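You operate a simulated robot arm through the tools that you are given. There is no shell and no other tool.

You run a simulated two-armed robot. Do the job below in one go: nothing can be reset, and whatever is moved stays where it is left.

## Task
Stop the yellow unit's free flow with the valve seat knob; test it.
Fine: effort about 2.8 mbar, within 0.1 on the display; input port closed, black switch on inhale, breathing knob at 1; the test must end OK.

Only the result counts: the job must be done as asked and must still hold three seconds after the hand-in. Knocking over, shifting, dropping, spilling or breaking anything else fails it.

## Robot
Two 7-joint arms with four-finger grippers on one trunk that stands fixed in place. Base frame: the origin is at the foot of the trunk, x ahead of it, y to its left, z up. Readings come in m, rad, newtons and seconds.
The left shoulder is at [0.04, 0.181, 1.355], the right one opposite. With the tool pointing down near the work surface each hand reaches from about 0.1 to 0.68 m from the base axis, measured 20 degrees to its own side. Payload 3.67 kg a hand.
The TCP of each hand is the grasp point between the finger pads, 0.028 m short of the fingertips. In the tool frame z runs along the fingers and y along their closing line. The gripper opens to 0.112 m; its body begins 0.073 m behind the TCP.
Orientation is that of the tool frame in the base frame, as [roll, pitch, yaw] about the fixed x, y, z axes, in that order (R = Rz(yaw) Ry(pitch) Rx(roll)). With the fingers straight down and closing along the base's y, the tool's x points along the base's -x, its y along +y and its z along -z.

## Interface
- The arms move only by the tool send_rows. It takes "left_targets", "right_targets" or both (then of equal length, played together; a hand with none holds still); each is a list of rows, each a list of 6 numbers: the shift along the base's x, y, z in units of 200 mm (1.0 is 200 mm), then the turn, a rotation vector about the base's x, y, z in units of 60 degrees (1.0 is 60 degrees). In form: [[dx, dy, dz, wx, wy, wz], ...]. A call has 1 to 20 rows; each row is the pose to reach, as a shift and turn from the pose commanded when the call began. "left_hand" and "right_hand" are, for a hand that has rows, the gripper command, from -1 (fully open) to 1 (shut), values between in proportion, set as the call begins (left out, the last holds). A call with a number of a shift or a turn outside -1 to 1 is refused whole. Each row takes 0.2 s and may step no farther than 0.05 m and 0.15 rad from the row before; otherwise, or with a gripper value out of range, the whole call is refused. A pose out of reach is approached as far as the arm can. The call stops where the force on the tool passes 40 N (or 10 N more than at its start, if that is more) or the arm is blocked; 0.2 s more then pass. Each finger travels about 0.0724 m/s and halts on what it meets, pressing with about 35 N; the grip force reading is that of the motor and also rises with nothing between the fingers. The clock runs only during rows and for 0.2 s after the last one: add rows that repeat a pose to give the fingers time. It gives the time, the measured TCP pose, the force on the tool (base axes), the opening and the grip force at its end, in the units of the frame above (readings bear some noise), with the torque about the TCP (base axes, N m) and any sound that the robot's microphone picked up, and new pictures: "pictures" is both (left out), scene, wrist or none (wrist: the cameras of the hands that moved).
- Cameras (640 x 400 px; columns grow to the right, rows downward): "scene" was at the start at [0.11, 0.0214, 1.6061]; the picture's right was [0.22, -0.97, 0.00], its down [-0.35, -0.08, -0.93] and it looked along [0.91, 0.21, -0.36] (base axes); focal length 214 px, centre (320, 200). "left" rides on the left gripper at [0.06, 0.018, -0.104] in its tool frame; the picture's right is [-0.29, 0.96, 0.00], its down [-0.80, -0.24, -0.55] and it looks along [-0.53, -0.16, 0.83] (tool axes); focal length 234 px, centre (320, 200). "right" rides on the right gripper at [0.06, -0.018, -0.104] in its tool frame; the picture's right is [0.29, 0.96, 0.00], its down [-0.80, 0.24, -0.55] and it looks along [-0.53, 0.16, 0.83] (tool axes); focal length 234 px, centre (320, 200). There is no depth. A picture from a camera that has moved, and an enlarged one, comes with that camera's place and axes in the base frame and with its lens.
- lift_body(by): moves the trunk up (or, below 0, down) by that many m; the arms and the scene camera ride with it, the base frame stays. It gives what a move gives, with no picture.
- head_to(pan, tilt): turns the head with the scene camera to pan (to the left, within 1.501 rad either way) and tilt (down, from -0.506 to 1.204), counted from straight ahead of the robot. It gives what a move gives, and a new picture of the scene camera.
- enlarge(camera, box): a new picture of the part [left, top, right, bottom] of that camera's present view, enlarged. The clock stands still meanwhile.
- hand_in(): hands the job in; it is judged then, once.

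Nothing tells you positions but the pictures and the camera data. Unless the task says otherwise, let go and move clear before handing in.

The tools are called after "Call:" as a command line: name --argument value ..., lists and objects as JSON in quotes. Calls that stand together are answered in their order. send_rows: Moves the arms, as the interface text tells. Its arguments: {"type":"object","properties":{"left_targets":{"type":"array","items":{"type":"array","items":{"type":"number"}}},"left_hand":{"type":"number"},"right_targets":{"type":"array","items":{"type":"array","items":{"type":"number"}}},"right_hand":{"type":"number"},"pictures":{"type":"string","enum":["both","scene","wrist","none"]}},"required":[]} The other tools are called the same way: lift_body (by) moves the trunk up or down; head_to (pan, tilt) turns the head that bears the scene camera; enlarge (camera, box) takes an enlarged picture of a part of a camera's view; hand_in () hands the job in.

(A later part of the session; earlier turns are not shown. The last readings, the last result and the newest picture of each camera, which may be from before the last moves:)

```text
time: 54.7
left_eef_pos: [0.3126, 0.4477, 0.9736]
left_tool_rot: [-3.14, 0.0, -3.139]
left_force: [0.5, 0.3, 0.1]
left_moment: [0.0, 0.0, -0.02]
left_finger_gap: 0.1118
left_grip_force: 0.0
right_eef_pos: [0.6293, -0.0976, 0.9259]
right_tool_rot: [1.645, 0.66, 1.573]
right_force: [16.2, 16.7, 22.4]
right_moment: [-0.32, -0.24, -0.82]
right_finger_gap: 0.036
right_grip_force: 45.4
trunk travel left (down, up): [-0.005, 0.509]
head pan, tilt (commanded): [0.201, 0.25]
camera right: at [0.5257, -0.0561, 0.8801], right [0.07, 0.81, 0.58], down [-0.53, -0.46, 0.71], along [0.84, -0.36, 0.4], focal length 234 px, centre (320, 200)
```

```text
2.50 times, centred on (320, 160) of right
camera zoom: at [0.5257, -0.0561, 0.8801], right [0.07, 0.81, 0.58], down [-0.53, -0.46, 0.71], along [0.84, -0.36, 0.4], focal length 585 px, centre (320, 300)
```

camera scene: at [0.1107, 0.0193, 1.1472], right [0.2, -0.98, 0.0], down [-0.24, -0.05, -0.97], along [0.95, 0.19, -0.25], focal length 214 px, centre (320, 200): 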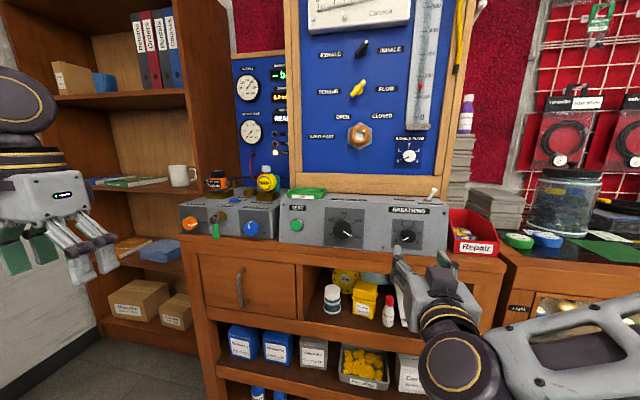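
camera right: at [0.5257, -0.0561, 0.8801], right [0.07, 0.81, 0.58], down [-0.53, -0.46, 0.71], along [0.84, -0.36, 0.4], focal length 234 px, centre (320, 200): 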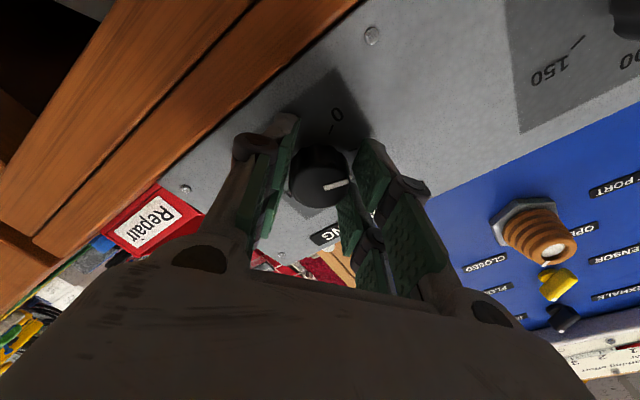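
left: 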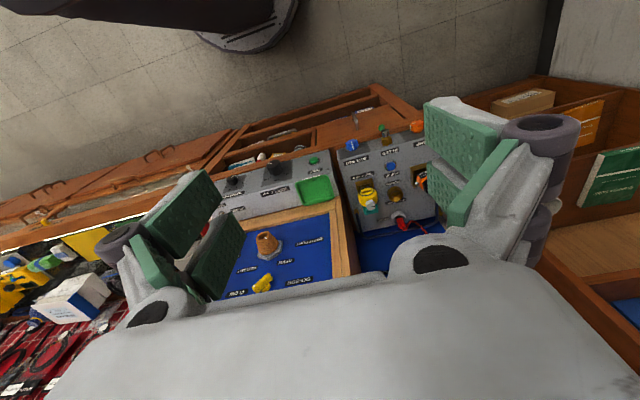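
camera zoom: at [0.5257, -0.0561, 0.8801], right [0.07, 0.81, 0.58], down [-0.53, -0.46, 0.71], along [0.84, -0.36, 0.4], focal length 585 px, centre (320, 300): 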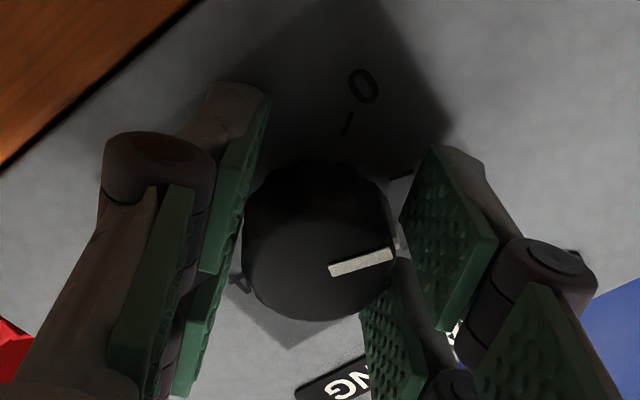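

The pointer moved with the grip. I release and back off to read the dial.

Call:
send_rows --right_targets '[[0, 0, 0, 0, 0, 0], [0, 0, 0, 0, 0, 0], [0, 0, 0, 0, 0, 0], [-0.1, 0, 0, 0, 0, 0], [-0.25, 0, 0, 0, 0, 0], [-0.4, 0, -0.1, 0, 0, 0], [-0.5, 0, -0.25, 0, 0, 0]]' --right_hand -0.2 --pictures "wrist"

Call:
enlarge --camera "scene" --box '[370, 190, 450, 260]'

Call:
enlarge --camera "scene" --box '[220, 40, 300, 160]'

```text
time: 56.3
left_eef_pos: [0.3125, 0.4456, 0.9752]
left_tool_rot: [-3.141, 0.0, -3.138]
left_force: [-0.8, -0.2, 0.8]
left_moment: [-0.01, -0.02, 0.0]
left_finger_gap: 0.1121
left_grip_force: 0.0
right_eef_pos: [0.5302, -0.0999, 0.8736]
right_tool_rot: [1.649, 0.663, 1.574]
right_force: [0.5, 0.2, 0.4]
right_moment: [0.01, -0.02, 0.01]
right_finger_gap: 0.0674
right_grip_force: 0.1
trunk travel left (down, up): [-0.005, 0.509]
head pan, tilt (commanded): [0.201, 0.25]
camera right: at [0.4255, -0.0575, 0.8286], right [0.07, 0.81, 0.58], down [-0.53, -0.46, 0.71], along [0.84, -0.36, 0.4], focal length 234 px, centre (320, 200)
```

right: 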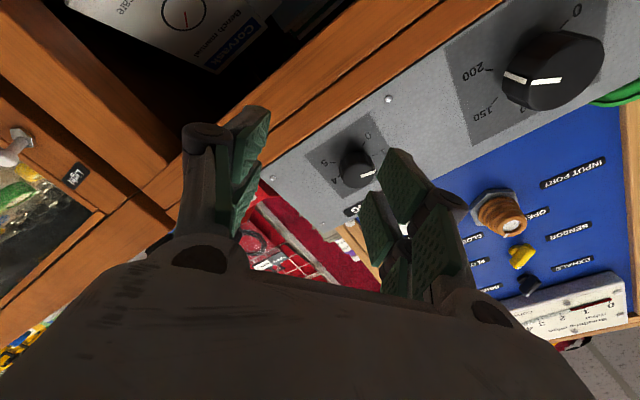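

```text
5.71 times, centred on (410, 225) of scene
camera zoom: at [0.1107, 0.0199, 1.1473], right [0.2, -0.98, 0.0], down [-0.24, -0.05, -0.97], along [0.95, 0.19, -0.25], focal length 1226 px, centre (-194, 57)
```

zoom: 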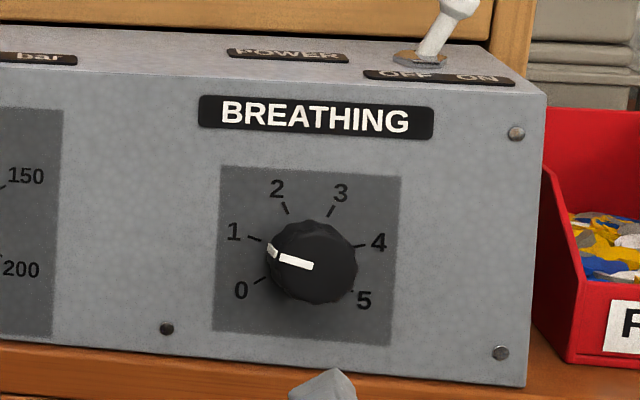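

```text
3.33 times, centred on (260, 100) of scene
camera zoom: at [0.1107, 0.0199, 1.1473], right [0.2, -0.98, 0.0], down [-0.24, -0.05, -0.97], along [0.95, 0.19, -0.25], focal length 715 px, centre (520, 533)
```

zoom: 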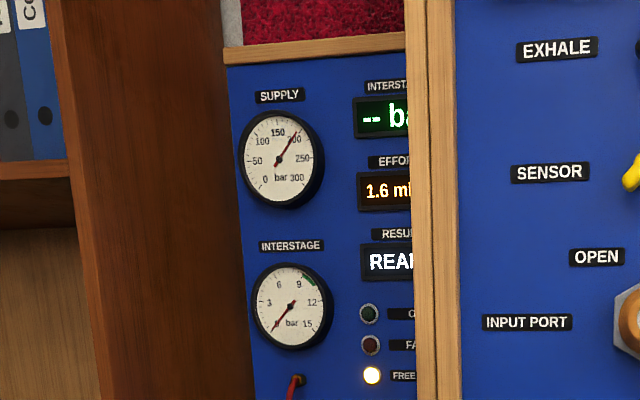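

The breathing knob reads 1, and the live display shows effort 1.6 mbar with FREE FLOW still lit. Now for the valve seat knob with the left hand: I raise the trunk so the left arm can come at it from above and in front.

Call:
send_rows --right_targets '[[-0.2, -0.1, 0, 0, 0, 0], [-0.4, -0.1, 0, 0, 0, 0], [-0.5, -0.1, 0, 0, 0, 0]]' --pictures "none"

Call:
lift_body --by 0.3

Call:
send_rows --left_targets '[[0.12, -0.05, -0.1, 0, -0.13, 0], [0.24, -0.1, -0.2, 0, -0.26, 0], [0.36, -0.15, -0.3, 0, -0.39, 0], [0.48, -0.2, -0.4, 0, -0.52, 0], [0.6, -0.3, -0.5, 0, -0.65, 0], [0.72, -0.4, -0.6, 0, -0.75, 0]]' --left_hand -0.2 --pictures "both"

```text
time: 57.1
left_eef_pos: [0.3131, 0.4452, 0.9761]
left_tool_rot: [-3.141, 0.0, -3.138]
left_force: [0.4, -0.3, -0.3]
left_moment: [0.02, -0.01, 0.03]
left_finger_gap: 0.1121
left_grip_force: 0.1
right_eef_pos: [0.4892, -0.0742, 0.8759]
right_tool_rot: [1.649, 0.663, 1.571]
right_force: [0.4, 0.4, -0.5]
right_moment: [0.0, 0.01, -0.03]
right_finger_gap: 0.0672
right_grip_force: 0.2
right hand out of reach, approached as far as the arm can: row 1, 2, 3
trunk travel left (down, up): [-0.005, 0.509]
head pan, tilt (commanded): [0.201, 0.25]
```

```text
time: 60.1
left_eef_pos: [0.3144, 0.4443, 1.2754]
left_tool_rot: [3.142, 0.0, -3.137]
left_force: [0.3, 0.4, 0.2]
left_moment: [0.0, -0.02, 0.02]
left_finger_gap: 0.1119
left_grip_force: 0.0
right_eef_pos: [0.4897, -0.0752, 1.1747]
right_tool_rot: [1.65, 0.663, 1.574]
right_force: [0.2, -1.0, -0.2]
right_moment: [0.01, 0.01, -0.03]
right_finger_gap: 0.0671
right_grip_force: 0.1
trunk travel left (down, up): [-0.305, 0.209]
head pan, tilt (commanded): [0.201, 0.25]
```

```text
time: 61.5
left_eef_pos: [0.4585, 0.3647, 1.1529]
left_tool_rot: [-3.137, 0.785, -3.139]
left_force: [0.2, 0.4, -0.2]
left_moment: [-0.02, -0.01, -0.03]
left_finger_gap: 0.067
left_grip_force: 0.0
right_eef_pos: [0.4897, -0.074, 1.1733]
right_tool_rot: [1.652, 0.662, 1.574]
right_force: [-0.2, -0.7, 0.1]
right_moment: [-0.01, 0.01, -0.02]
right_finger_gap: 0.0677
right_grip_force: 0.1
trunk travel left (down, up): [-0.305, 0.209]
head pan, tilt (commanded): [0.201, 0.25]
camera scene: at [0.1122, 0.0195, 1.4461], right [0.2, -0.98, 0.0], down [-0.24, -0.05, -0.97], along [0.95, 0.19, -0.25], focal length 214 px, centre (320, 200)
camera left: at [0.3432, 0.3828, 1.1849], right [0.2, 0.96, 0.2], down [0.17, -0.24, 0.96], along [0.96, -0.16, -0.21], focal length 234 px, centre (320, 200)
```

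scene: 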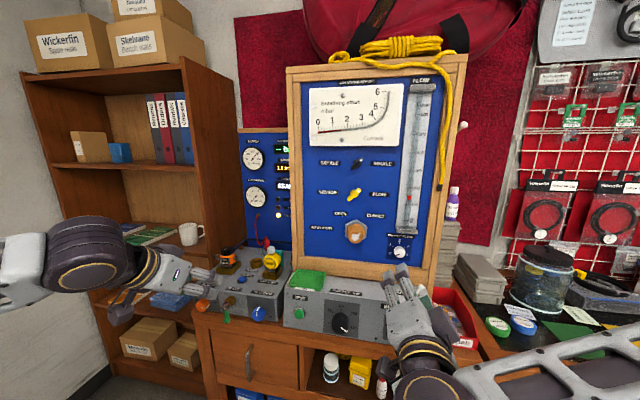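
left: 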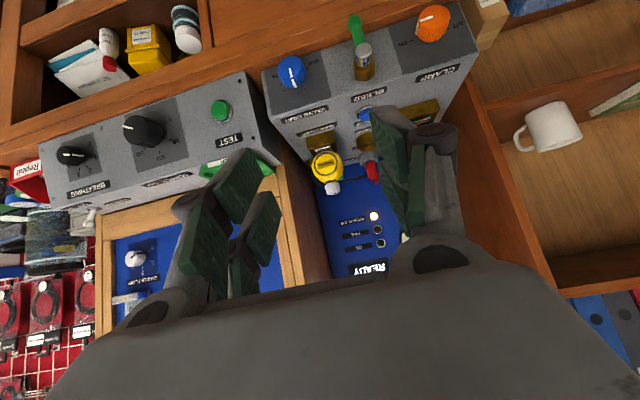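

The left hand is pitched 45° and sees the valve seat knob at roughly (0.65, 0.33, 0.905). I move down and closer to it.

Call:
send_rows --left_targets '[[0.06, -0.025, -0.16, 0, 0, 0], [0.12, -0.05, -0.32, 0, 0, 0], [0.18, -0.075, -0.48, 0, 0, 0], [0.26, -0.1, -0.64, 0, 0, 0], [0.34, -0.125, -0.8, 0, 0, 0], [0.42, -0.14, -0.95, 0, 0, 0]]' --pictures "both"

Call:
enlarge --camera "left" --box '[220, 20, 420, 180]'

Call:
enlarge --camera "scene" --box '[180, 230, 320, 340]'

```text
time: 62.9
left_eef_pos: [0.542, 0.3369, 0.9628]
left_tool_rot: [-3.138, 0.786, -3.137]
left_force: [0.5, -0.2, -0.2]
left_moment: [0.01, -0.01, -0.01]
left_finger_gap: 0.0674
left_grip_force: 0.2
right_eef_pos: [0.4914, -0.0753, 1.1744]
right_tool_rot: [1.65, 0.664, 1.576]
right_force: [0.7, 0.1, -0.6]
right_moment: [-0.01, -0.01, 0.01]
right_finger_gap: 0.067
right_grip_force: 0.0
trunk travel left (down, up): [-0.305, 0.209]
head pan, tilt (commanded): [0.201, 0.25]
camera scene: at [0.1118, 0.0199, 1.4461], right [0.2, -0.98, 0.0], down [-0.24, -0.05, -0.97], along [0.95, 0.19, -0.25], focal length 214 px, centre (320, 200)
camera left: at [0.4267, 0.3543, 0.9949], right [0.2, 0.96, 0.2], down [0.17, -0.24, 0.96], along [0.96, -0.16, -0.21], focal length 234 px, centre (320, 200)
```

scene: 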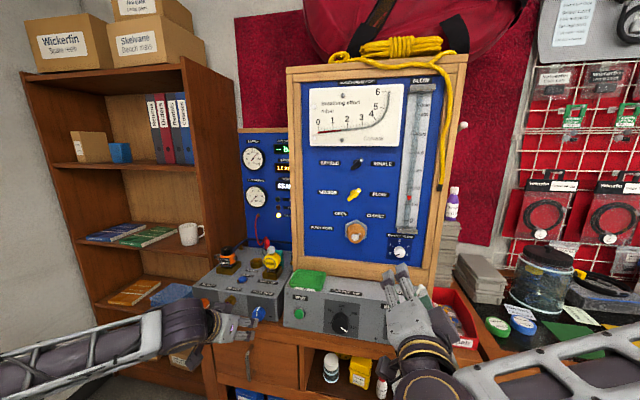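
left: 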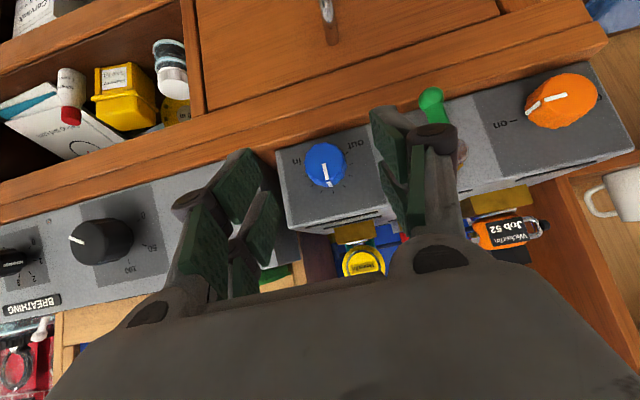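

```text
2.50 times, centred on (320, 100) of left
camera zoom: at [0.4267, 0.3543, 0.9949], right [0.2, 0.96, 0.2], down [0.17, -0.24, 0.96], along [0.96, -0.16, -0.21], focal length 585 px, centre (320, 450)
```

zoom: 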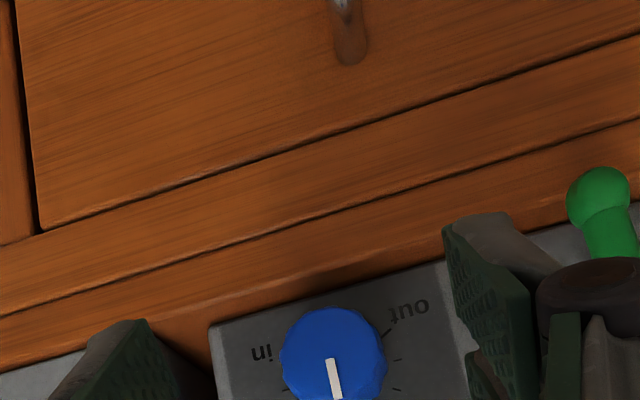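

```text
3.64 times, centred on (250, 285) of scene
camera zoom: at [0.1118, 0.0199, 1.4461], right [0.2, -0.98, 0.0], down [-0.24, -0.05, -0.97], along [0.95, 0.19, -0.25], focal length 780 px, centre (574, -109)
```

zoom: 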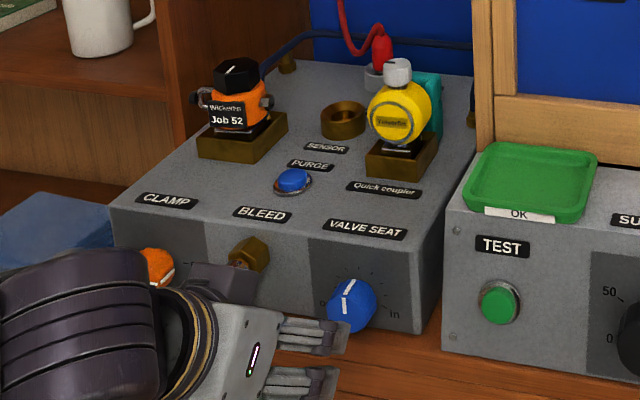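

The left arm is comfortable here. I'll try tilting the hand nearer to level (about 20° down) while still clear, so both finger pairs can reach the knob.

Call:
send_rows --left_targets '[[0, 0, -0.03, 0, -0.12, 0], [0, 0, -0.06, 0, -0.24, 0], [0, 0, -0.1, 0, -0.36, 0], [0, 0, -0.15, 0, -0.45, 0]]' --pictures "both"

```text
time: 63.9
left_eef_pos: [0.5423, 0.3377, 0.9336]
left_tool_rot: [-3.126, 1.257, -3.126]
left_force: [0.2, 0.6, 0.0]
left_moment: [-0.02, 0.02, 0.0]
left_finger_gap: 0.0671
left_grip_force: 0.1
right_eef_pos: [0.4884, -0.0749, 1.1748]
right_tool_rot: [1.65, 0.664, 1.576]
right_force: [0.0, 0.5, 0.3]
right_moment: [-0.01, 0.0, -0.02]
right_finger_gap: 0.0671
right_grip_force: 0.1
trunk travel left (down, up): [-0.305, 0.209]
head pan, tilt (commanded): [0.201, 0.25]
camera scene: at [0.1111, 0.0198, 1.4462], right [0.2, -0.98, 0.0], down [-0.24, -0.05, -0.97], along [0.95, 0.19, -0.25], focal length 214 px, centre (320, 200)
camera left: at [0.4244, 0.354, 0.9093], right [0.09, 0.96, 0.27], down [-0.28, -0.24, 0.93], along [0.96, -0.16, 0.25], focal length 234 px, centre (320, 200)
```

scene: 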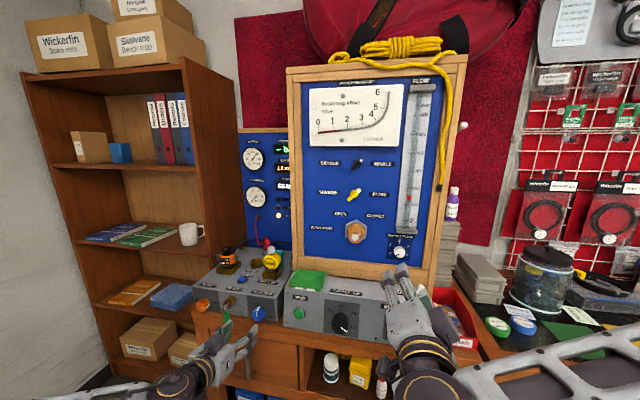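
left: 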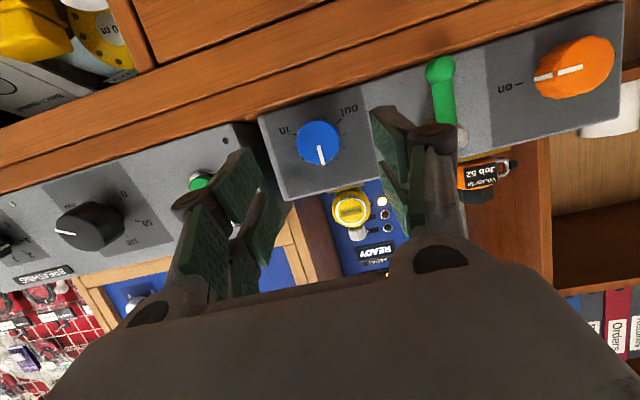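

That is still within reach. I level the hand a bit more and move nearer for a finer fix on the knob.

Call:
send_rows --left_targets '[[0.07, 0, -0.03, 0, -0.08, 0], [0.14, 0, -0.06, 0, -0.16, 0], [0.2, 0, -0.1, 0, -0.22, 0]]' --pictures "wrist"

Call:
enlarge --camera "left" --box '[220, 60, 420, 260]'

Call:
enlarge --camera "scene" --box '[200, 270, 320, 370]'

```text
time: 64.7
left_eef_pos: [0.5804, 0.3378, 0.9141]
left_tool_rot: [-3.103, 1.489, -3.103]
left_force: [-0.9, -0.2, 0.6]
left_moment: [-0.04, -0.01, 0.01]
left_finger_gap: 0.0673
left_grip_force: 0.0
right_eef_pos: [0.4906, -0.0747, 1.175]
right_tool_rot: [1.649, 0.664, 1.574]
right_force: [0.5, -1.0, 0.6]
right_moment: [0.0, 0.01, 0.01]
right_finger_gap: 0.0675
right_grip_force: 0.1
trunk travel left (down, up): [-0.305, 0.209]
head pan, tilt (commanded): [0.201, 0.25]
camera left: at [0.4734, 0.3548, 0.8641], right [0.02, 0.96, 0.28], down [-0.49, -0.24, 0.84], along [0.87, -0.16, 0.46], focal length 234 px, centre (320, 200)
```

left: 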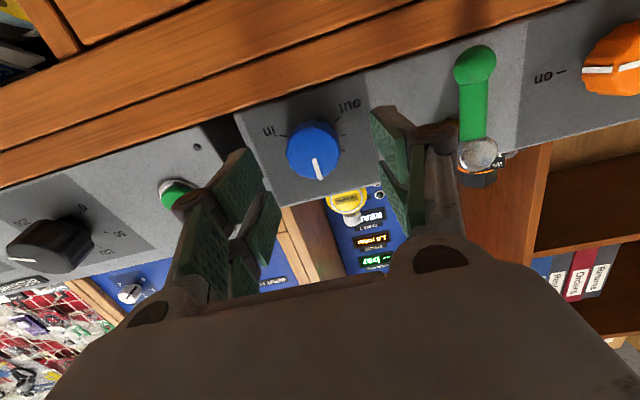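

```text
2.00 times, centred on (320, 160) of left
camera zoom: at [0.4734, 0.3548, 0.8641], right [0.02, 0.96, 0.28], down [-0.49, -0.24, 0.84], along [0.87, -0.16, 0.46], focal length 468 px, centre (320, 280)
```

zoom: 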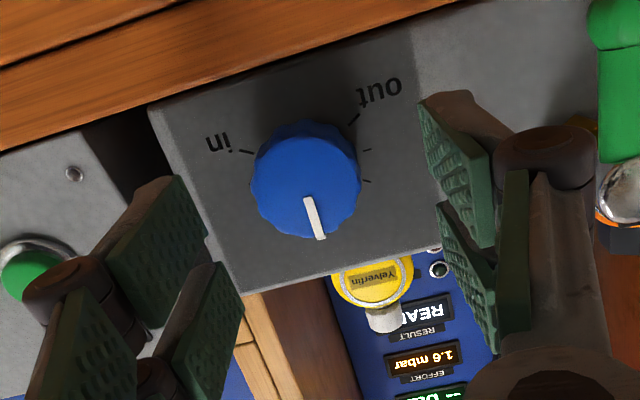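

```text
4.00 times, centred on (260, 320) of scene
camera zoom: at [0.1111, 0.0196, 1.4462], right [0.2, -0.98, 0.0], down [-0.24, -0.05, -0.97], along [0.95, 0.19, -0.25], focal length 858 px, centre (560, -280)
```

zoom: 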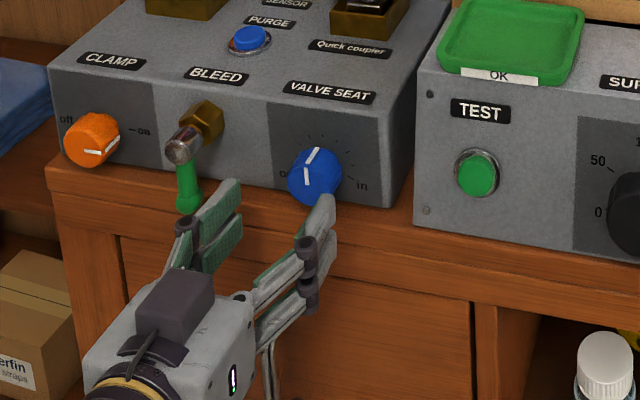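

The left wrist camera sees the knob, its pointer and the display (1.6 mbar, upside down) all at once. While still clear of everything I rehearse the roll range in the needed clockwise direction.

Call:
send_rows --left_targets '[[-0.1, 0, 0, 0.12, 0, 0], [-0.1, 0, 0, 0.24, 0, 0], [-0.1, 0, 0, 0.36, 0, 0], [-0.1, 0, 0, 0.48, 0, 0], [-0.1, 0, 0, 0.6, 0, 0], [-0.1, 0, 0, 0.7, 0, 0]]' --left_hand 0 --pictures "none"

Call:
send_rows --left_targets '[[0, 0, 0, -0.14, 0, 0], [0, 0, 0, -0.28, 0, 0], [0, 0, 0, -0.42, 0, 0], [0, 0, 0, -0.56, 0, 0], [0, 0, 0, -0.7, 0, 0], [0, 0, 0, -0.84, 0, 0], [0, 0, 0, -0.98, 0, 0]]' --pictures "wrist"

```text
time: 66.1
left_eef_pos: [0.5597, 0.3371, 0.9149]
left_tool_rot: [1.664, 0.835, 1.695]
left_force: [0.2, -0.1, -0.1]
left_moment: [0.03, 0.03, 0.01]
left_finger_gap: 0.0557
left_grip_force: 0.0
right_eef_pos: [0.4899, -0.0753, 1.1741]
right_tool_rot: [1.647, 0.664, 1.574]
right_force: [-0.2, -0.4, -0.5]
right_moment: [-0.01, 0.02, 0.0]
right_finger_gap: 0.0672
right_grip_force: 0.1
trunk travel left (down, up): [-0.305, 0.209]
head pan, tilt (commanded): [0.201, 0.25]
```

```text
time: 67.7
left_eef_pos: [0.5614, 0.3371, 0.9139]
left_tool_rot: [-1.834, 1.263, -1.846]
left_force: [-0.3, 0.6, 0.4]
left_moment: [0.03, 0.01, 0.0]
left_finger_gap: 0.0558
left_grip_force: 0.1
right_eef_pos: [0.4908, -0.075, 1.1746]
right_tool_rot: [1.651, 0.664, 1.574]
right_force: [-0.2, 0.4, -0.3]
right_moment: [0.0, -0.02, 0.02]
right_finger_gap: 0.0674
right_grip_force: 0.1
trunk travel left (down, up): [-0.305, 0.209]
head pan, tilt (commanded): [0.201, 0.25]
camera left: at [0.4529, 0.3386, 0.8611], right [0.02, 1.0, -0.01], down [-0.49, 0.02, 0.87], along [0.87, -0.02, 0.49], focal length 234 px, centre (320, 200)
```

left: 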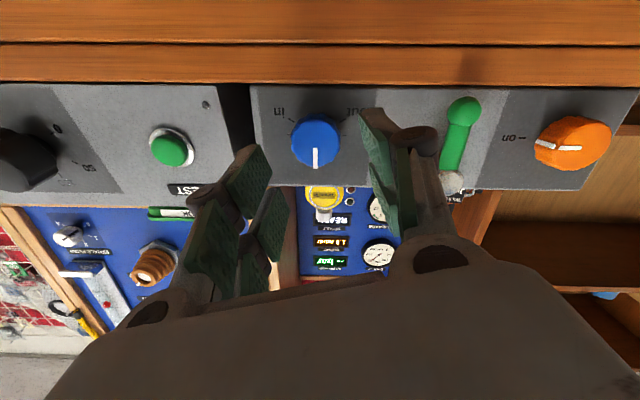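

The roll range of −17° to +42° is all reachable. I line up on the knob at (≈0.64, 0.331, 0.913) and creep closer.

Call:
send_rows --left_targets '[[0.1, -0.03, -0.005, 0, 0, 0], [0.2, -0.03, -0.005, 0, 0, 0]]' --left_hand -0.1 --pictures "wrist"

Call:
enlarge --camera "left" --box '[220, 60, 420, 260]'

Call:
enlarge --camera "scene" --box '[200, 270, 320, 370]'

```text
time: 68.3
left_eef_pos: [0.6018, 0.3308, 0.9139]
left_tool_rot: [-1.838, 1.263, -1.851]
left_force: [-0.2, 0.0, 1.0]
left_moment: [0.05, 0.01, 0.0]
left_finger_gap: 0.0615
left_grip_force: 0.0
right_eef_pos: [0.4903, -0.0751, 1.1735]
right_tool_rot: [1.649, 0.664, 1.573]
right_force: [0.5, 0.1, -0.5]
right_moment: [0.0, 0.0, 0.0]
right_finger_gap: 0.0674
right_grip_force: 0.1
trunk travel left (down, up): [-0.305, 0.209]
head pan, tilt (commanded): [0.201, 0.25]
camera left: at [0.4934, 0.3325, 0.8602], right [0.02, 1.0, -0.01], down [-0.49, 0.02, 0.87], along [0.87, -0.02, 0.49], focal length 234 px, centre (320, 200)
```

left: 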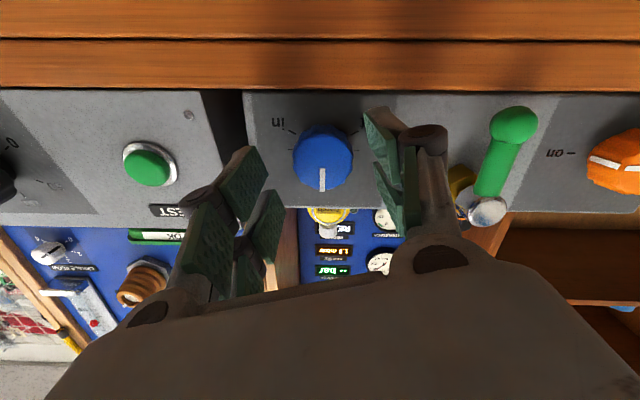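

```text
2.00 times, centred on (320, 160) of left
camera zoom: at [0.4934, 0.3325, 0.8602], right [0.02, 1.0, -0.01], down [-0.49, 0.02, 0.87], along [0.87, -0.02, 0.49], focal length 468 px, centre (320, 280)
```

zoom: 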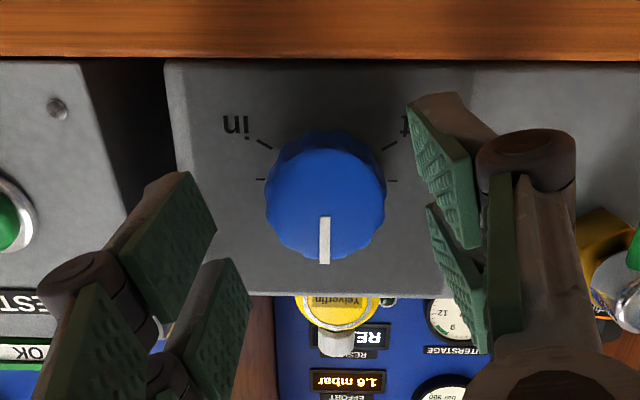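

```text
4.00 times, centred on (260, 320) of scene
camera zoom: at [0.1113, 0.0194, 1.4462], right [0.2, -0.98, 0.0], down [-0.24, -0.05, -0.97], along [0.95, 0.19, -0.25], focal length 858 px, centre (560, -280)
```

zoom: 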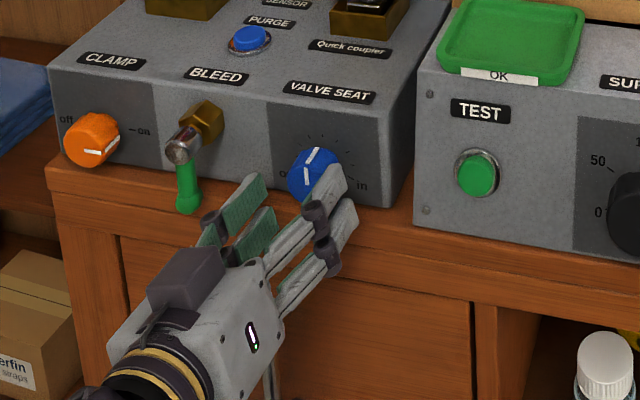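

The knob is centred between the fingers and its pointer is straight up. I ease in around it.

Call:
send_rows --left_targets '[[0.05, 0, 0.0, 0, 0, 0], [0.1, 0, 0.0, 0, 0, 0], [0.14, 0, 0.0, 0, 0, 0]]' --pictures "wrist"

Call:
enlarge --camera "left" --box '[220, 60, 420, 260]'

Call:
enlarge --camera "scene" --box '[220, 280, 300, 340]'

```text
time: 69.1
left_eef_pos: [0.6287, 0.3306, 0.9121]
left_tool_rot: [-1.84, 1.262, -1.853]
left_force: [-0.2, 0.1, 0.0]
left_moment: [-0.01, 0.04, 0.04]
left_finger_gap: 0.0615
left_grip_force: 0.1
right_eef_pos: [0.4895, -0.0748, 1.1728]
right_tool_rot: [1.651, 0.663, 1.572]
right_force: [1.2, -0.6, -0.5]
right_moment: [-0.01, 0.05, 0.03]
right_finger_gap: 0.0671
right_grip_force: 0.0
trunk travel left (down, up): [-0.305, 0.209]
head pan, tilt (commanded): [0.201, 0.25]
camera left: at [0.521, 0.3323, 0.8593], right [0.02, 1.0, -0.01], down [-0.48, 0.02, 0.87], along [0.87, -0.02, 0.48], focal length 234 px, centre (320, 200)
```

left: 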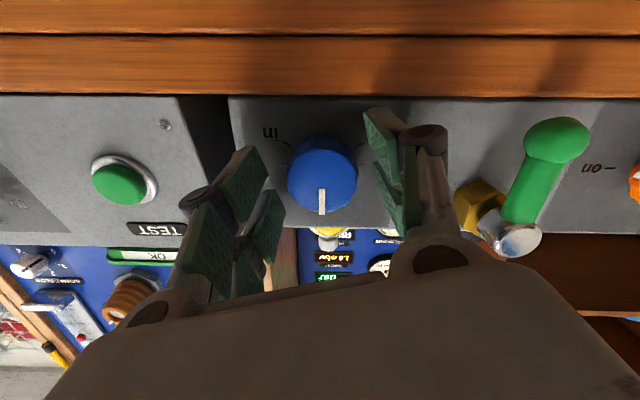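

```text
2.00 times, centred on (320, 160) of left
camera zoom: at [0.521, 0.3323, 0.8593], right [0.02, 1.0, -0.01], down [-0.48, 0.02, 0.87], along [0.87, -0.02, 0.48], focal length 468 px, centre (320, 280)
```

zoom: 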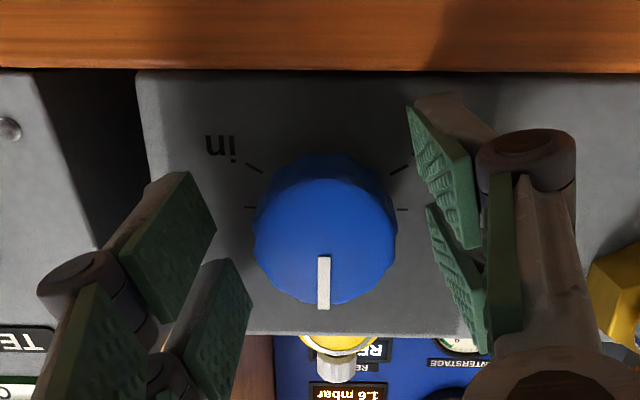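

```text
6.67 times, centred on (260, 310) of scene
camera zoom: at [0.1111, 0.0193, 1.4462], right [0.2, -0.98, 0.0], down [-0.24, -0.05, -0.97], along [0.95, 0.19, -0.25], focal length 1430 px, centre (720, -533)
```

zoom: 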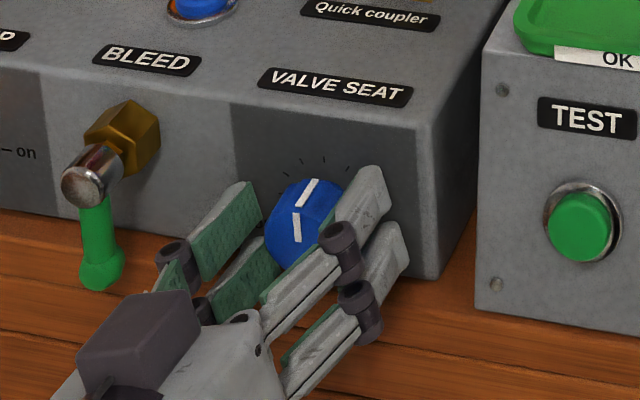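

The knob axis agrees with the TCP to within a millimetre or two. I go 9 mm deeper and close gently around it.

Call:
send_rows --left_targets '[[0.025, 0, 0.003, 0, 0, 0], [0.045, 0, 0.003, 0, 0, 0], [0.045, 0, 0.003, 0, 0, 0]]' --pictures "none"

Call:
send_rows --left_targets '[[0, 0, 0, 0, 0, 0], [0, 0, 0, 0, 0, 0], [0, 0, 0, 0, 0, 0]]' --left_hand 1 --pictures "wrist"

Call:
enlarge --camera "left" --box '[220, 100, 420, 300]'

Call:
enlarge --camera "scene" --box '[230, 120, 300, 240]'

```text
time: 69.9
left_eef_pos: [0.6377, 0.331, 0.9128]
left_tool_rot: [-1.838, 1.265, -1.849]
left_force: [-1.2, 0.1, 0.1]
left_moment: [0.0, -0.04, -0.01]
left_finger_gap: 0.0615
left_grip_force: 0.1
right_eef_pos: [0.4886, -0.0735, 1.1744]
right_tool_rot: [1.649, 0.665, 1.573]
right_force: [0.3, 0.5, 0.4]
right_moment: [-0.01, 0.0, 0.02]
right_finger_gap: 0.0675
right_grip_force: 0.1
trunk travel left (down, up): [-0.305, 0.209]
head pan, tilt (commanded): [0.201, 0.25]
```

```text
time: 70.7
left_eef_pos: [0.6364, 0.3326, 0.9133]
left_tool_rot: [-1.838, 1.262, -1.847]
left_force: [-22.4, 6.3, -2.1]
left_moment: [0.03, 0.1, 0.19]
left_finger_gap: 0.0398
left_grip_force: 45.5
right_eef_pos: [0.4883, -0.073, 1.1752]
right_tool_rot: [1.646, 0.663, 1.572]
right_force: [-0.6, 0.8, -0.1]
right_moment: [-0.03, 0.03, 0.02]
right_finger_gap: 0.0672
right_grip_force: 0.1
trunk travel left (down, up): [-0.305, 0.209]
head pan, tilt (commanded): [0.201, 0.25]
camera left: at [0.5277, 0.3337, 0.8605], right [0.02, 1.0, -0.01], down [-0.49, 0.02, 0.87], along [0.87, -0.02, 0.49], focal length 234 px, centre (320, 200)
```

left: 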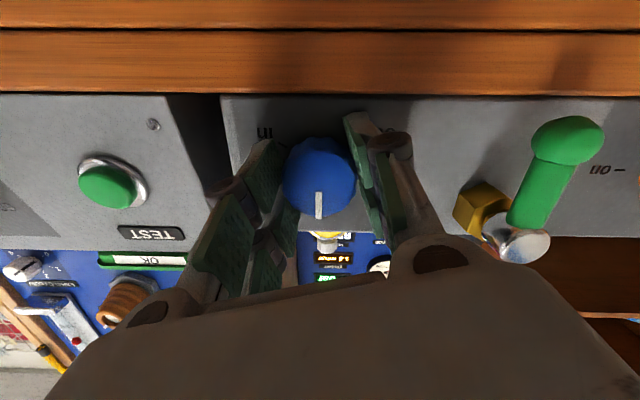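

```text
2.00 times, centred on (320, 200) of left
camera zoom: at [0.5277, 0.3337, 0.8605], right [0.02, 1.0, -0.01], down [-0.49, 0.02, 0.87], along [0.87, -0.02, 0.49], focal length 468 px, centre (320, 200)
```

zoom: 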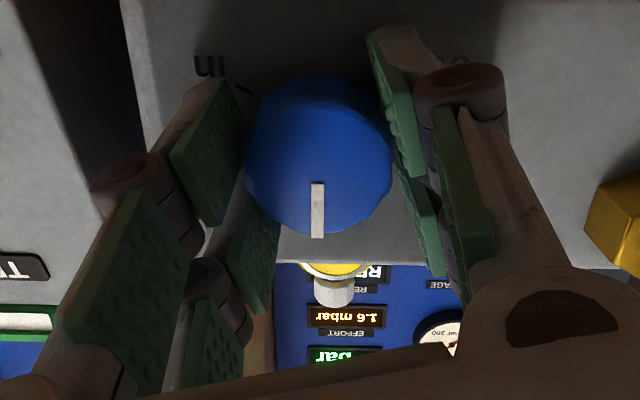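

```text
3.33 times, centred on (265, 180) of scene
camera zoom: at [0.1079, 0.0205, 1.4464], right [0.2, -0.98, 0.0], down [-0.24, -0.05, -0.97], along [0.95, 0.19, -0.25], focal length 715 px, centre (503, 267)
```

zoom: 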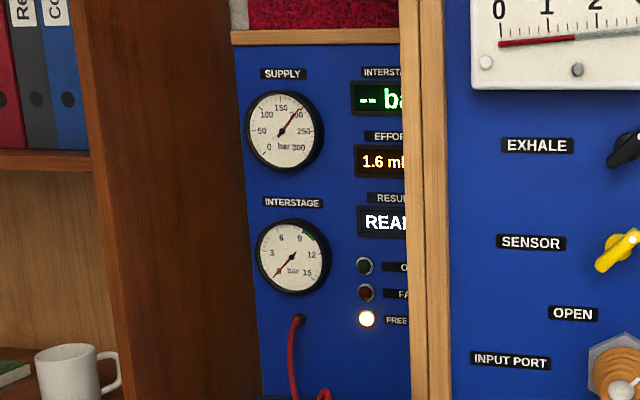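

I have hold of the knob (40 mm gap) and the display still reads 1.6. I turn clockwise about 12° and read the effort again.

Call:
send_rows --left_targets '[[-0.01, 0, 0, 0.07, 0, 0], [-0.015, 0, 0, 0.14, 0, 0], [-0.015, 0, 0, 0.2, 0, 0], [-0.015, 0, 0, 0.2, 0, 0]]' --pictures "wrist"

Call:
enlarge --camera "left" --box '[220, 100, 420, 300]'

Call:
enlarge --camera "scene" --box '[230, 120, 300, 240]'

```text
time: 71.7
left_eef_pos: [0.6361, 0.3319, 0.9133]
left_tool_rot: [-2.334, 1.45, -2.336]
left_force: [0.4, 9.2, -0.4]
left_moment: [0.05, 0.32, 0.19]
left_finger_gap: 0.0398
left_grip_force: 44.8
right_eef_pos: [0.4898, -0.0741, 1.1737]
right_tool_rot: [1.65, 0.663, 1.575]
right_force: [-1.2, -0.4, -0.4]
right_moment: [0.0, 0.02, -0.01]
right_finger_gap: 0.0671
right_grip_force: 0.1
trunk travel left (down, up): [-0.305, 0.209]
head pan, tilt (commanded): [0.201, 0.25]
camera left: at [0.5277, 0.3446, 0.8621], right [0.02, 0.98, 0.2], down [-0.49, -0.17, 0.86], along [0.87, -0.12, 0.47], focal length 234 px, centre (320, 200)
```

left: 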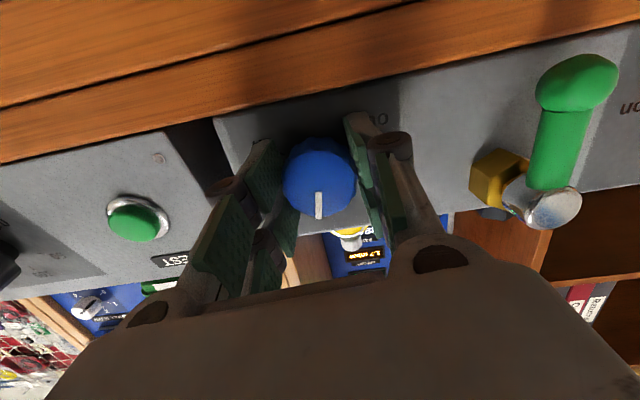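

```text
2.00 times, centred on (320, 200) of left
camera zoom: at [0.5277, 0.3446, 0.8621], right [0.02, 0.98, 0.2], down [-0.49, -0.17, 0.86], along [0.87, -0.12, 0.47], focal length 468 px, centre (320, 200)
```

zoom: 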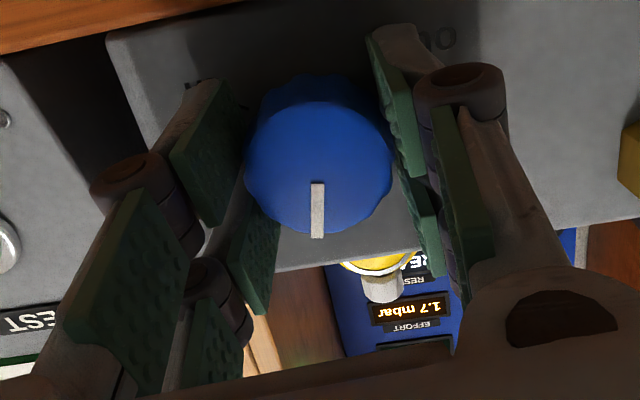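

```text
3.33 times, centred on (265, 180) of scene
camera zoom: at [0.1113, 0.0206, 1.4462], right [0.2, -0.98, 0.0], down [-0.24, -0.05, -0.97], along [0.95, 0.19, -0.25], focal length 715 px, centre (503, 267)
```

zoom: 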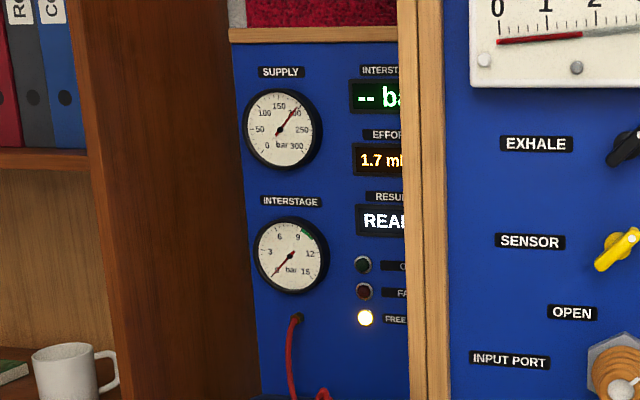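

The effort rose to 1.7 with 12° of turn, so clockwise is right but it will take a lot more. I continue turning.

Call:
send_rows --left_targets '[[0, 0, 0, 0.12, 0, 0], [0, 0, 0, 0.24, 0, 0], [0, 0, 0, 0.36, 0, 0], [0, 0, 0, 0.48, 0, 0], [0, 0, 0, 0.48, 0, 0]]' --pictures "wrist"

Call:
enlarge --camera "scene" --box '[230, 120, 300, 240]'

```text
time: 72.9
left_eef_pos: [0.6362, 0.3298, 0.9141]
left_tool_rot: [1.757, 1.147, 1.774]
left_force: [5.3, 4.9, 1.3]
left_moment: [-0.04, -0.22, -0.3]
left_finger_gap: 0.0397
left_grip_force: 45.3
right_eef_pos: [0.4894, -0.0754, 1.1733]
right_tool_rot: [1.651, 0.663, 1.575]
right_force: [1.0, -0.4, -0.3]
right_moment: [0.0, 0.0, -0.03]
right_finger_gap: 0.0672
right_grip_force: 0.1
trunk travel left (down, up): [-0.305, 0.209]
head pan, tilt (commanded): [0.201, 0.25]
camera left: at [0.5277, 0.3674, 0.8751], right [0.02, 0.76, 0.65], down [-0.49, -0.56, 0.67], along [0.87, -0.33, 0.36], focal length 234 px, centre (320, 200)
```

left: 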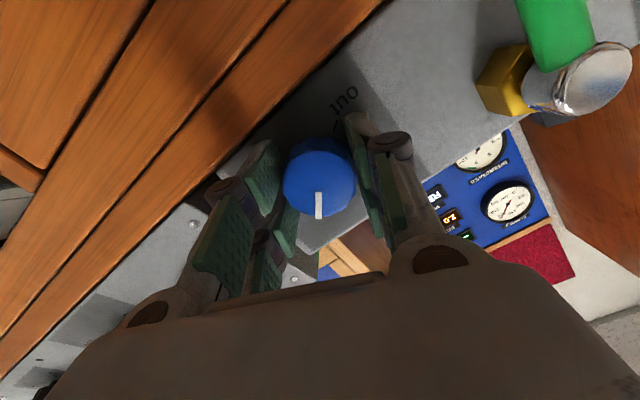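

```text
3.33 times, centred on (265, 180) of scene
camera zoom: at [0.1113, 0.0198, 1.4462], right [0.2, -0.98, 0.0], down [-0.24, -0.05, -0.97], along [0.95, 0.19, -0.25], focal length 715 px, centre (503, 267)
```

zoom: 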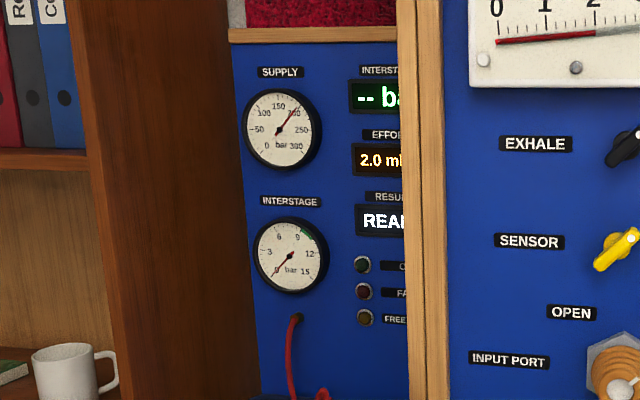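

2.0 mbar now and the FREE FLOW lamp has gone out. I turn on to the end of this grip's range.

Call:
send_rows --left_targets '[[0, 0, 0, 0.1, 0, 0], [0, 0, 0, 0.2, 0, 0], [0, 0, 0, 0.3, 0, 0], [0, 0, 0, 0.3, 0, 0]]' --pictures "wrist"

Call:
enlarge --camera "scene" --box '[230, 120, 300, 240]'

```text
time: 73.9
left_eef_pos: [0.6358, 0.3302, 0.9122]
left_tool_rot: [1.665, 0.836, 1.696]
left_force: [6.5, -1.6, 0.7]
left_moment: [0.01, -0.15, -0.32]
left_finger_gap: 0.0398
left_grip_force: 45.3
right_eef_pos: [0.49, -0.0751, 1.1732]
right_tool_rot: [1.65, 0.663, 1.574]
right_force: [0.9, 0.6, 0.0]
right_moment: [0.01, -0.02, 0.05]
right_finger_gap: 0.0672
right_grip_force: 0.0
trunk travel left (down, up): [-0.305, 0.209]
head pan, tilt (commanded): [0.201, 0.25]
camera left: at [0.5277, 0.3773, 0.8882], right [0.03, 0.52, 0.85], down [-0.49, -0.74, 0.47], along [0.87, -0.43, 0.23], focal length 234 px, centre (320, 200)
```

left: 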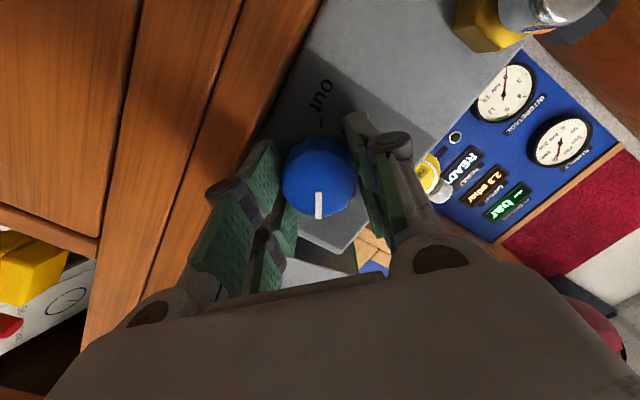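

```text
3.33 times, centred on (265, 180) of scene
camera zoom: at [0.1116, 0.0191, 1.4462], right [0.2, -0.98, 0.0], down [-0.24, -0.05, -0.97], along [0.95, 0.19, -0.25], focal length 715 px, centre (503, 267)
```

zoom: 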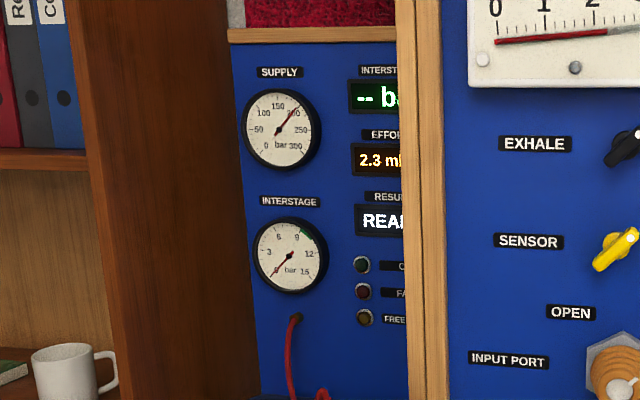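

2.3 mbar at about 59° of turn, and each degree now counts for more. I continue in smaller steps.

Call:
send_rows --left_targets '[[0, 0, 0, 0.06, 0, 0], [0, 0, 0, 0.12, 0, 0], [0, 0, 0, 0.18, 0, 0], [0, 0, 0, 0.18, 0, 0]]' --pictures "wrist"

Call:
enlarge --camera "scene" --box '[230, 120, 300, 240]'

```text
time: 74.9
left_eef_pos: [0.6362, 0.3301, 0.9141]
left_tool_rot: [1.636, 0.649, 1.675]
left_force: [5.0, -4.8, -0.7]
left_moment: [0.0, -0.08, -0.43]
left_finger_gap: 0.0398
left_grip_force: 45.2
right_eef_pos: [0.4894, -0.075, 1.1741]
right_tool_rot: [1.65, 0.663, 1.574]
right_force: [0.0, 0.0, -0.2]
right_moment: [-0.03, 0.01, -0.02]
right_finger_gap: 0.0672
right_grip_force: 0.1
trunk travel left (down, up): [-0.305, 0.209]
head pan, tilt (commanded): [0.201, 0.25]
camera left: at [0.5277, 0.381, 0.8973], right [0.03, 0.35, 0.94], down [-0.49, -0.81, 0.32], along [0.87, -0.46, 0.15], focal length 234 px, centre (320, 200)
```

left: 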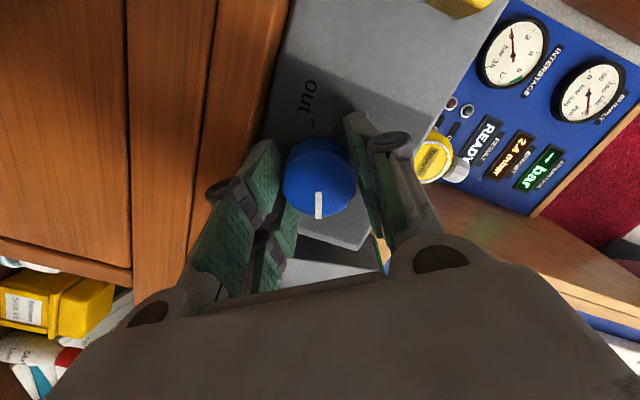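

```text
3.33 times, centred on (265, 180) of scene
camera zoom: at [0.1116, 0.0188, 1.4462], right [0.2, -0.98, 0.0], down [-0.24, -0.05, -0.97], along [0.95, 0.19, -0.25], focal length 715 px, centre (503, 267)
```

zoom: 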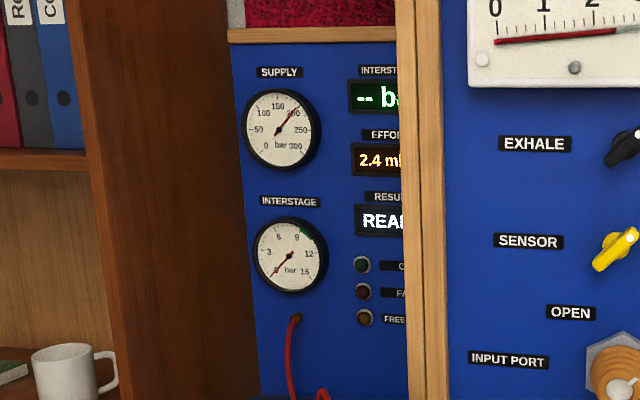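

2.4 mbar and still no reach trouble, so I go on.

Call:
send_rows --left_targets '[[0, 0, 0, 0.06, 0, 0], [0, 0, 0, 0.12, 0, 0], [0, 0, 0, 0.18, 0, 0], [0, 0, 0, 0.22, 0, 0], [0, 0, 0, 0.22, 0, 0]]' --pictures "wrist"

Call:
enlarge --camera "scene" --box '[230, 120, 300, 240]'

```text
time: 76.1
left_eef_pos: [0.636, 0.3301, 0.9135]
left_tool_rot: [1.612, 0.419, 1.66]
left_force: [2.7, -9.2, -6.8]
left_moment: [0.0, 0.32, -0.08]
left_finger_gap: 0.0398
left_grip_force: 45.2
right_eef_pos: [0.4891, -0.0745, 1.1745]
right_tool_rot: [1.65, 0.665, 1.574]
right_force: [-0.1, 0.2, 0.3]
right_moment: [0.01, 0.01, 0.0]
right_finger_gap: 0.0674
right_grip_force: 0.0
trunk travel left (down, up): [-0.305, 0.209]
head pan, tilt (commanded): [0.201, 0.25]
camera left: at [0.5277, 0.3833, 0.9093], right [0.03, 0.13, 0.99], down [-0.49, -0.86, 0.13], along [0.87, -0.49, 0.04], focal length 234 px, centre (320, 200)
```

left: 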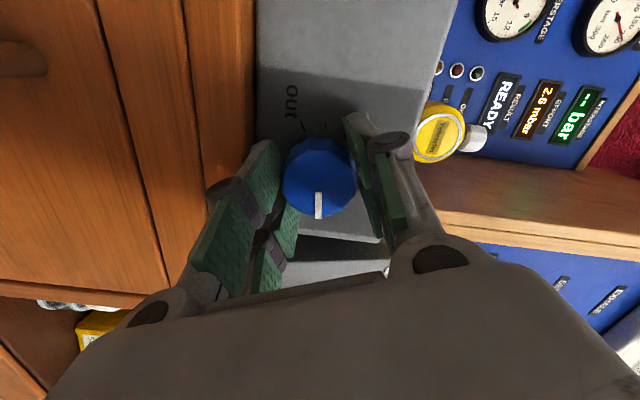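

```text
3.33 times, centred on (265, 180) of scene
camera zoom: at [0.1119, 0.0183, 1.4461], right [0.2, -0.98, 0.0], down [-0.24, -0.05, -0.97], along [0.95, 0.19, -0.25], focal length 715 px, centre (503, 267)
```

zoom: 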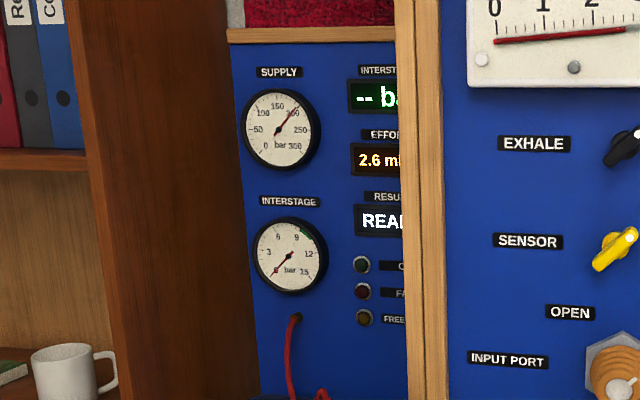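

2.6 mbar. I step on carefully toward 2.8.

Call:
send_rows --left_targets '[[0, 0, 0, 0.05, 0, 0], [0, 0, 0, 0.1, 0, 0], [0, 0, 0, 0.15, 0, 0], [0, 0, 0, 0.15, 0, 0]]' --pictures "wrist"

Call:
enlarge --camera "scene" --box '[230, 120, 300, 240]'

```text
time: 77.1
left_eef_pos: [0.636, 0.3295, 0.9125]
left_tool_rot: [1.597, 0.264, 1.656]
left_force: [-2.8, -13.0, -13.3]
left_moment: [-0.01, 0.16, -0.36]
left_finger_gap: 0.0393
left_grip_force: 45.0
right_eef_pos: [0.4904, -0.0746, 1.1738]
right_tool_rot: [1.651, 0.661, 1.575]
right_force: [0.4, 0.8, -0.1]
right_moment: [0.05, 0.0, 0.01]
right_finger_gap: 0.0673
right_grip_force: 0.1
trunk travel left (down, up): [-0.305, 0.209]
head pan, tilt (commanded): [0.201, 0.25]
camera left: at [0.5277, 0.3832, 0.9176], right [0.03, -0.03, 1.0], down [-0.49, -0.87, -0.01], along [0.87, -0.49, -0.04], focal length 234 px, centre (320, 200)
```

left: 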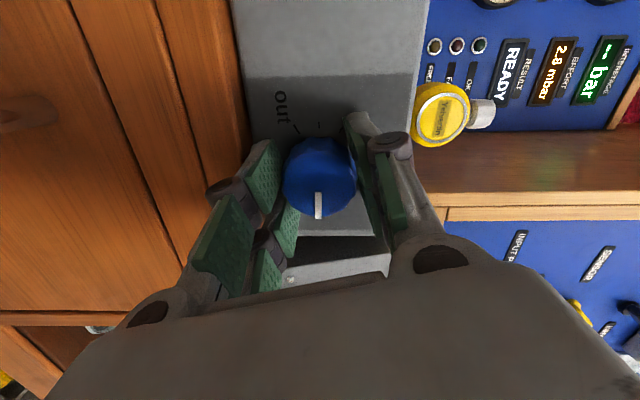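

```text
3.33 times, centred on (265, 180) of scene
camera zoom: at [0.1119, 0.0183, 1.4461], right [0.2, -0.98, 0.0], down [-0.24, -0.05, -0.97], along [0.95, 0.19, -0.25], focal length 715 px, centre (503, 267)
```

zoom: 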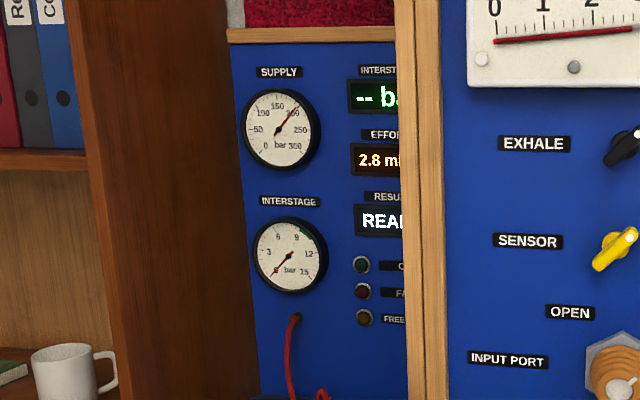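

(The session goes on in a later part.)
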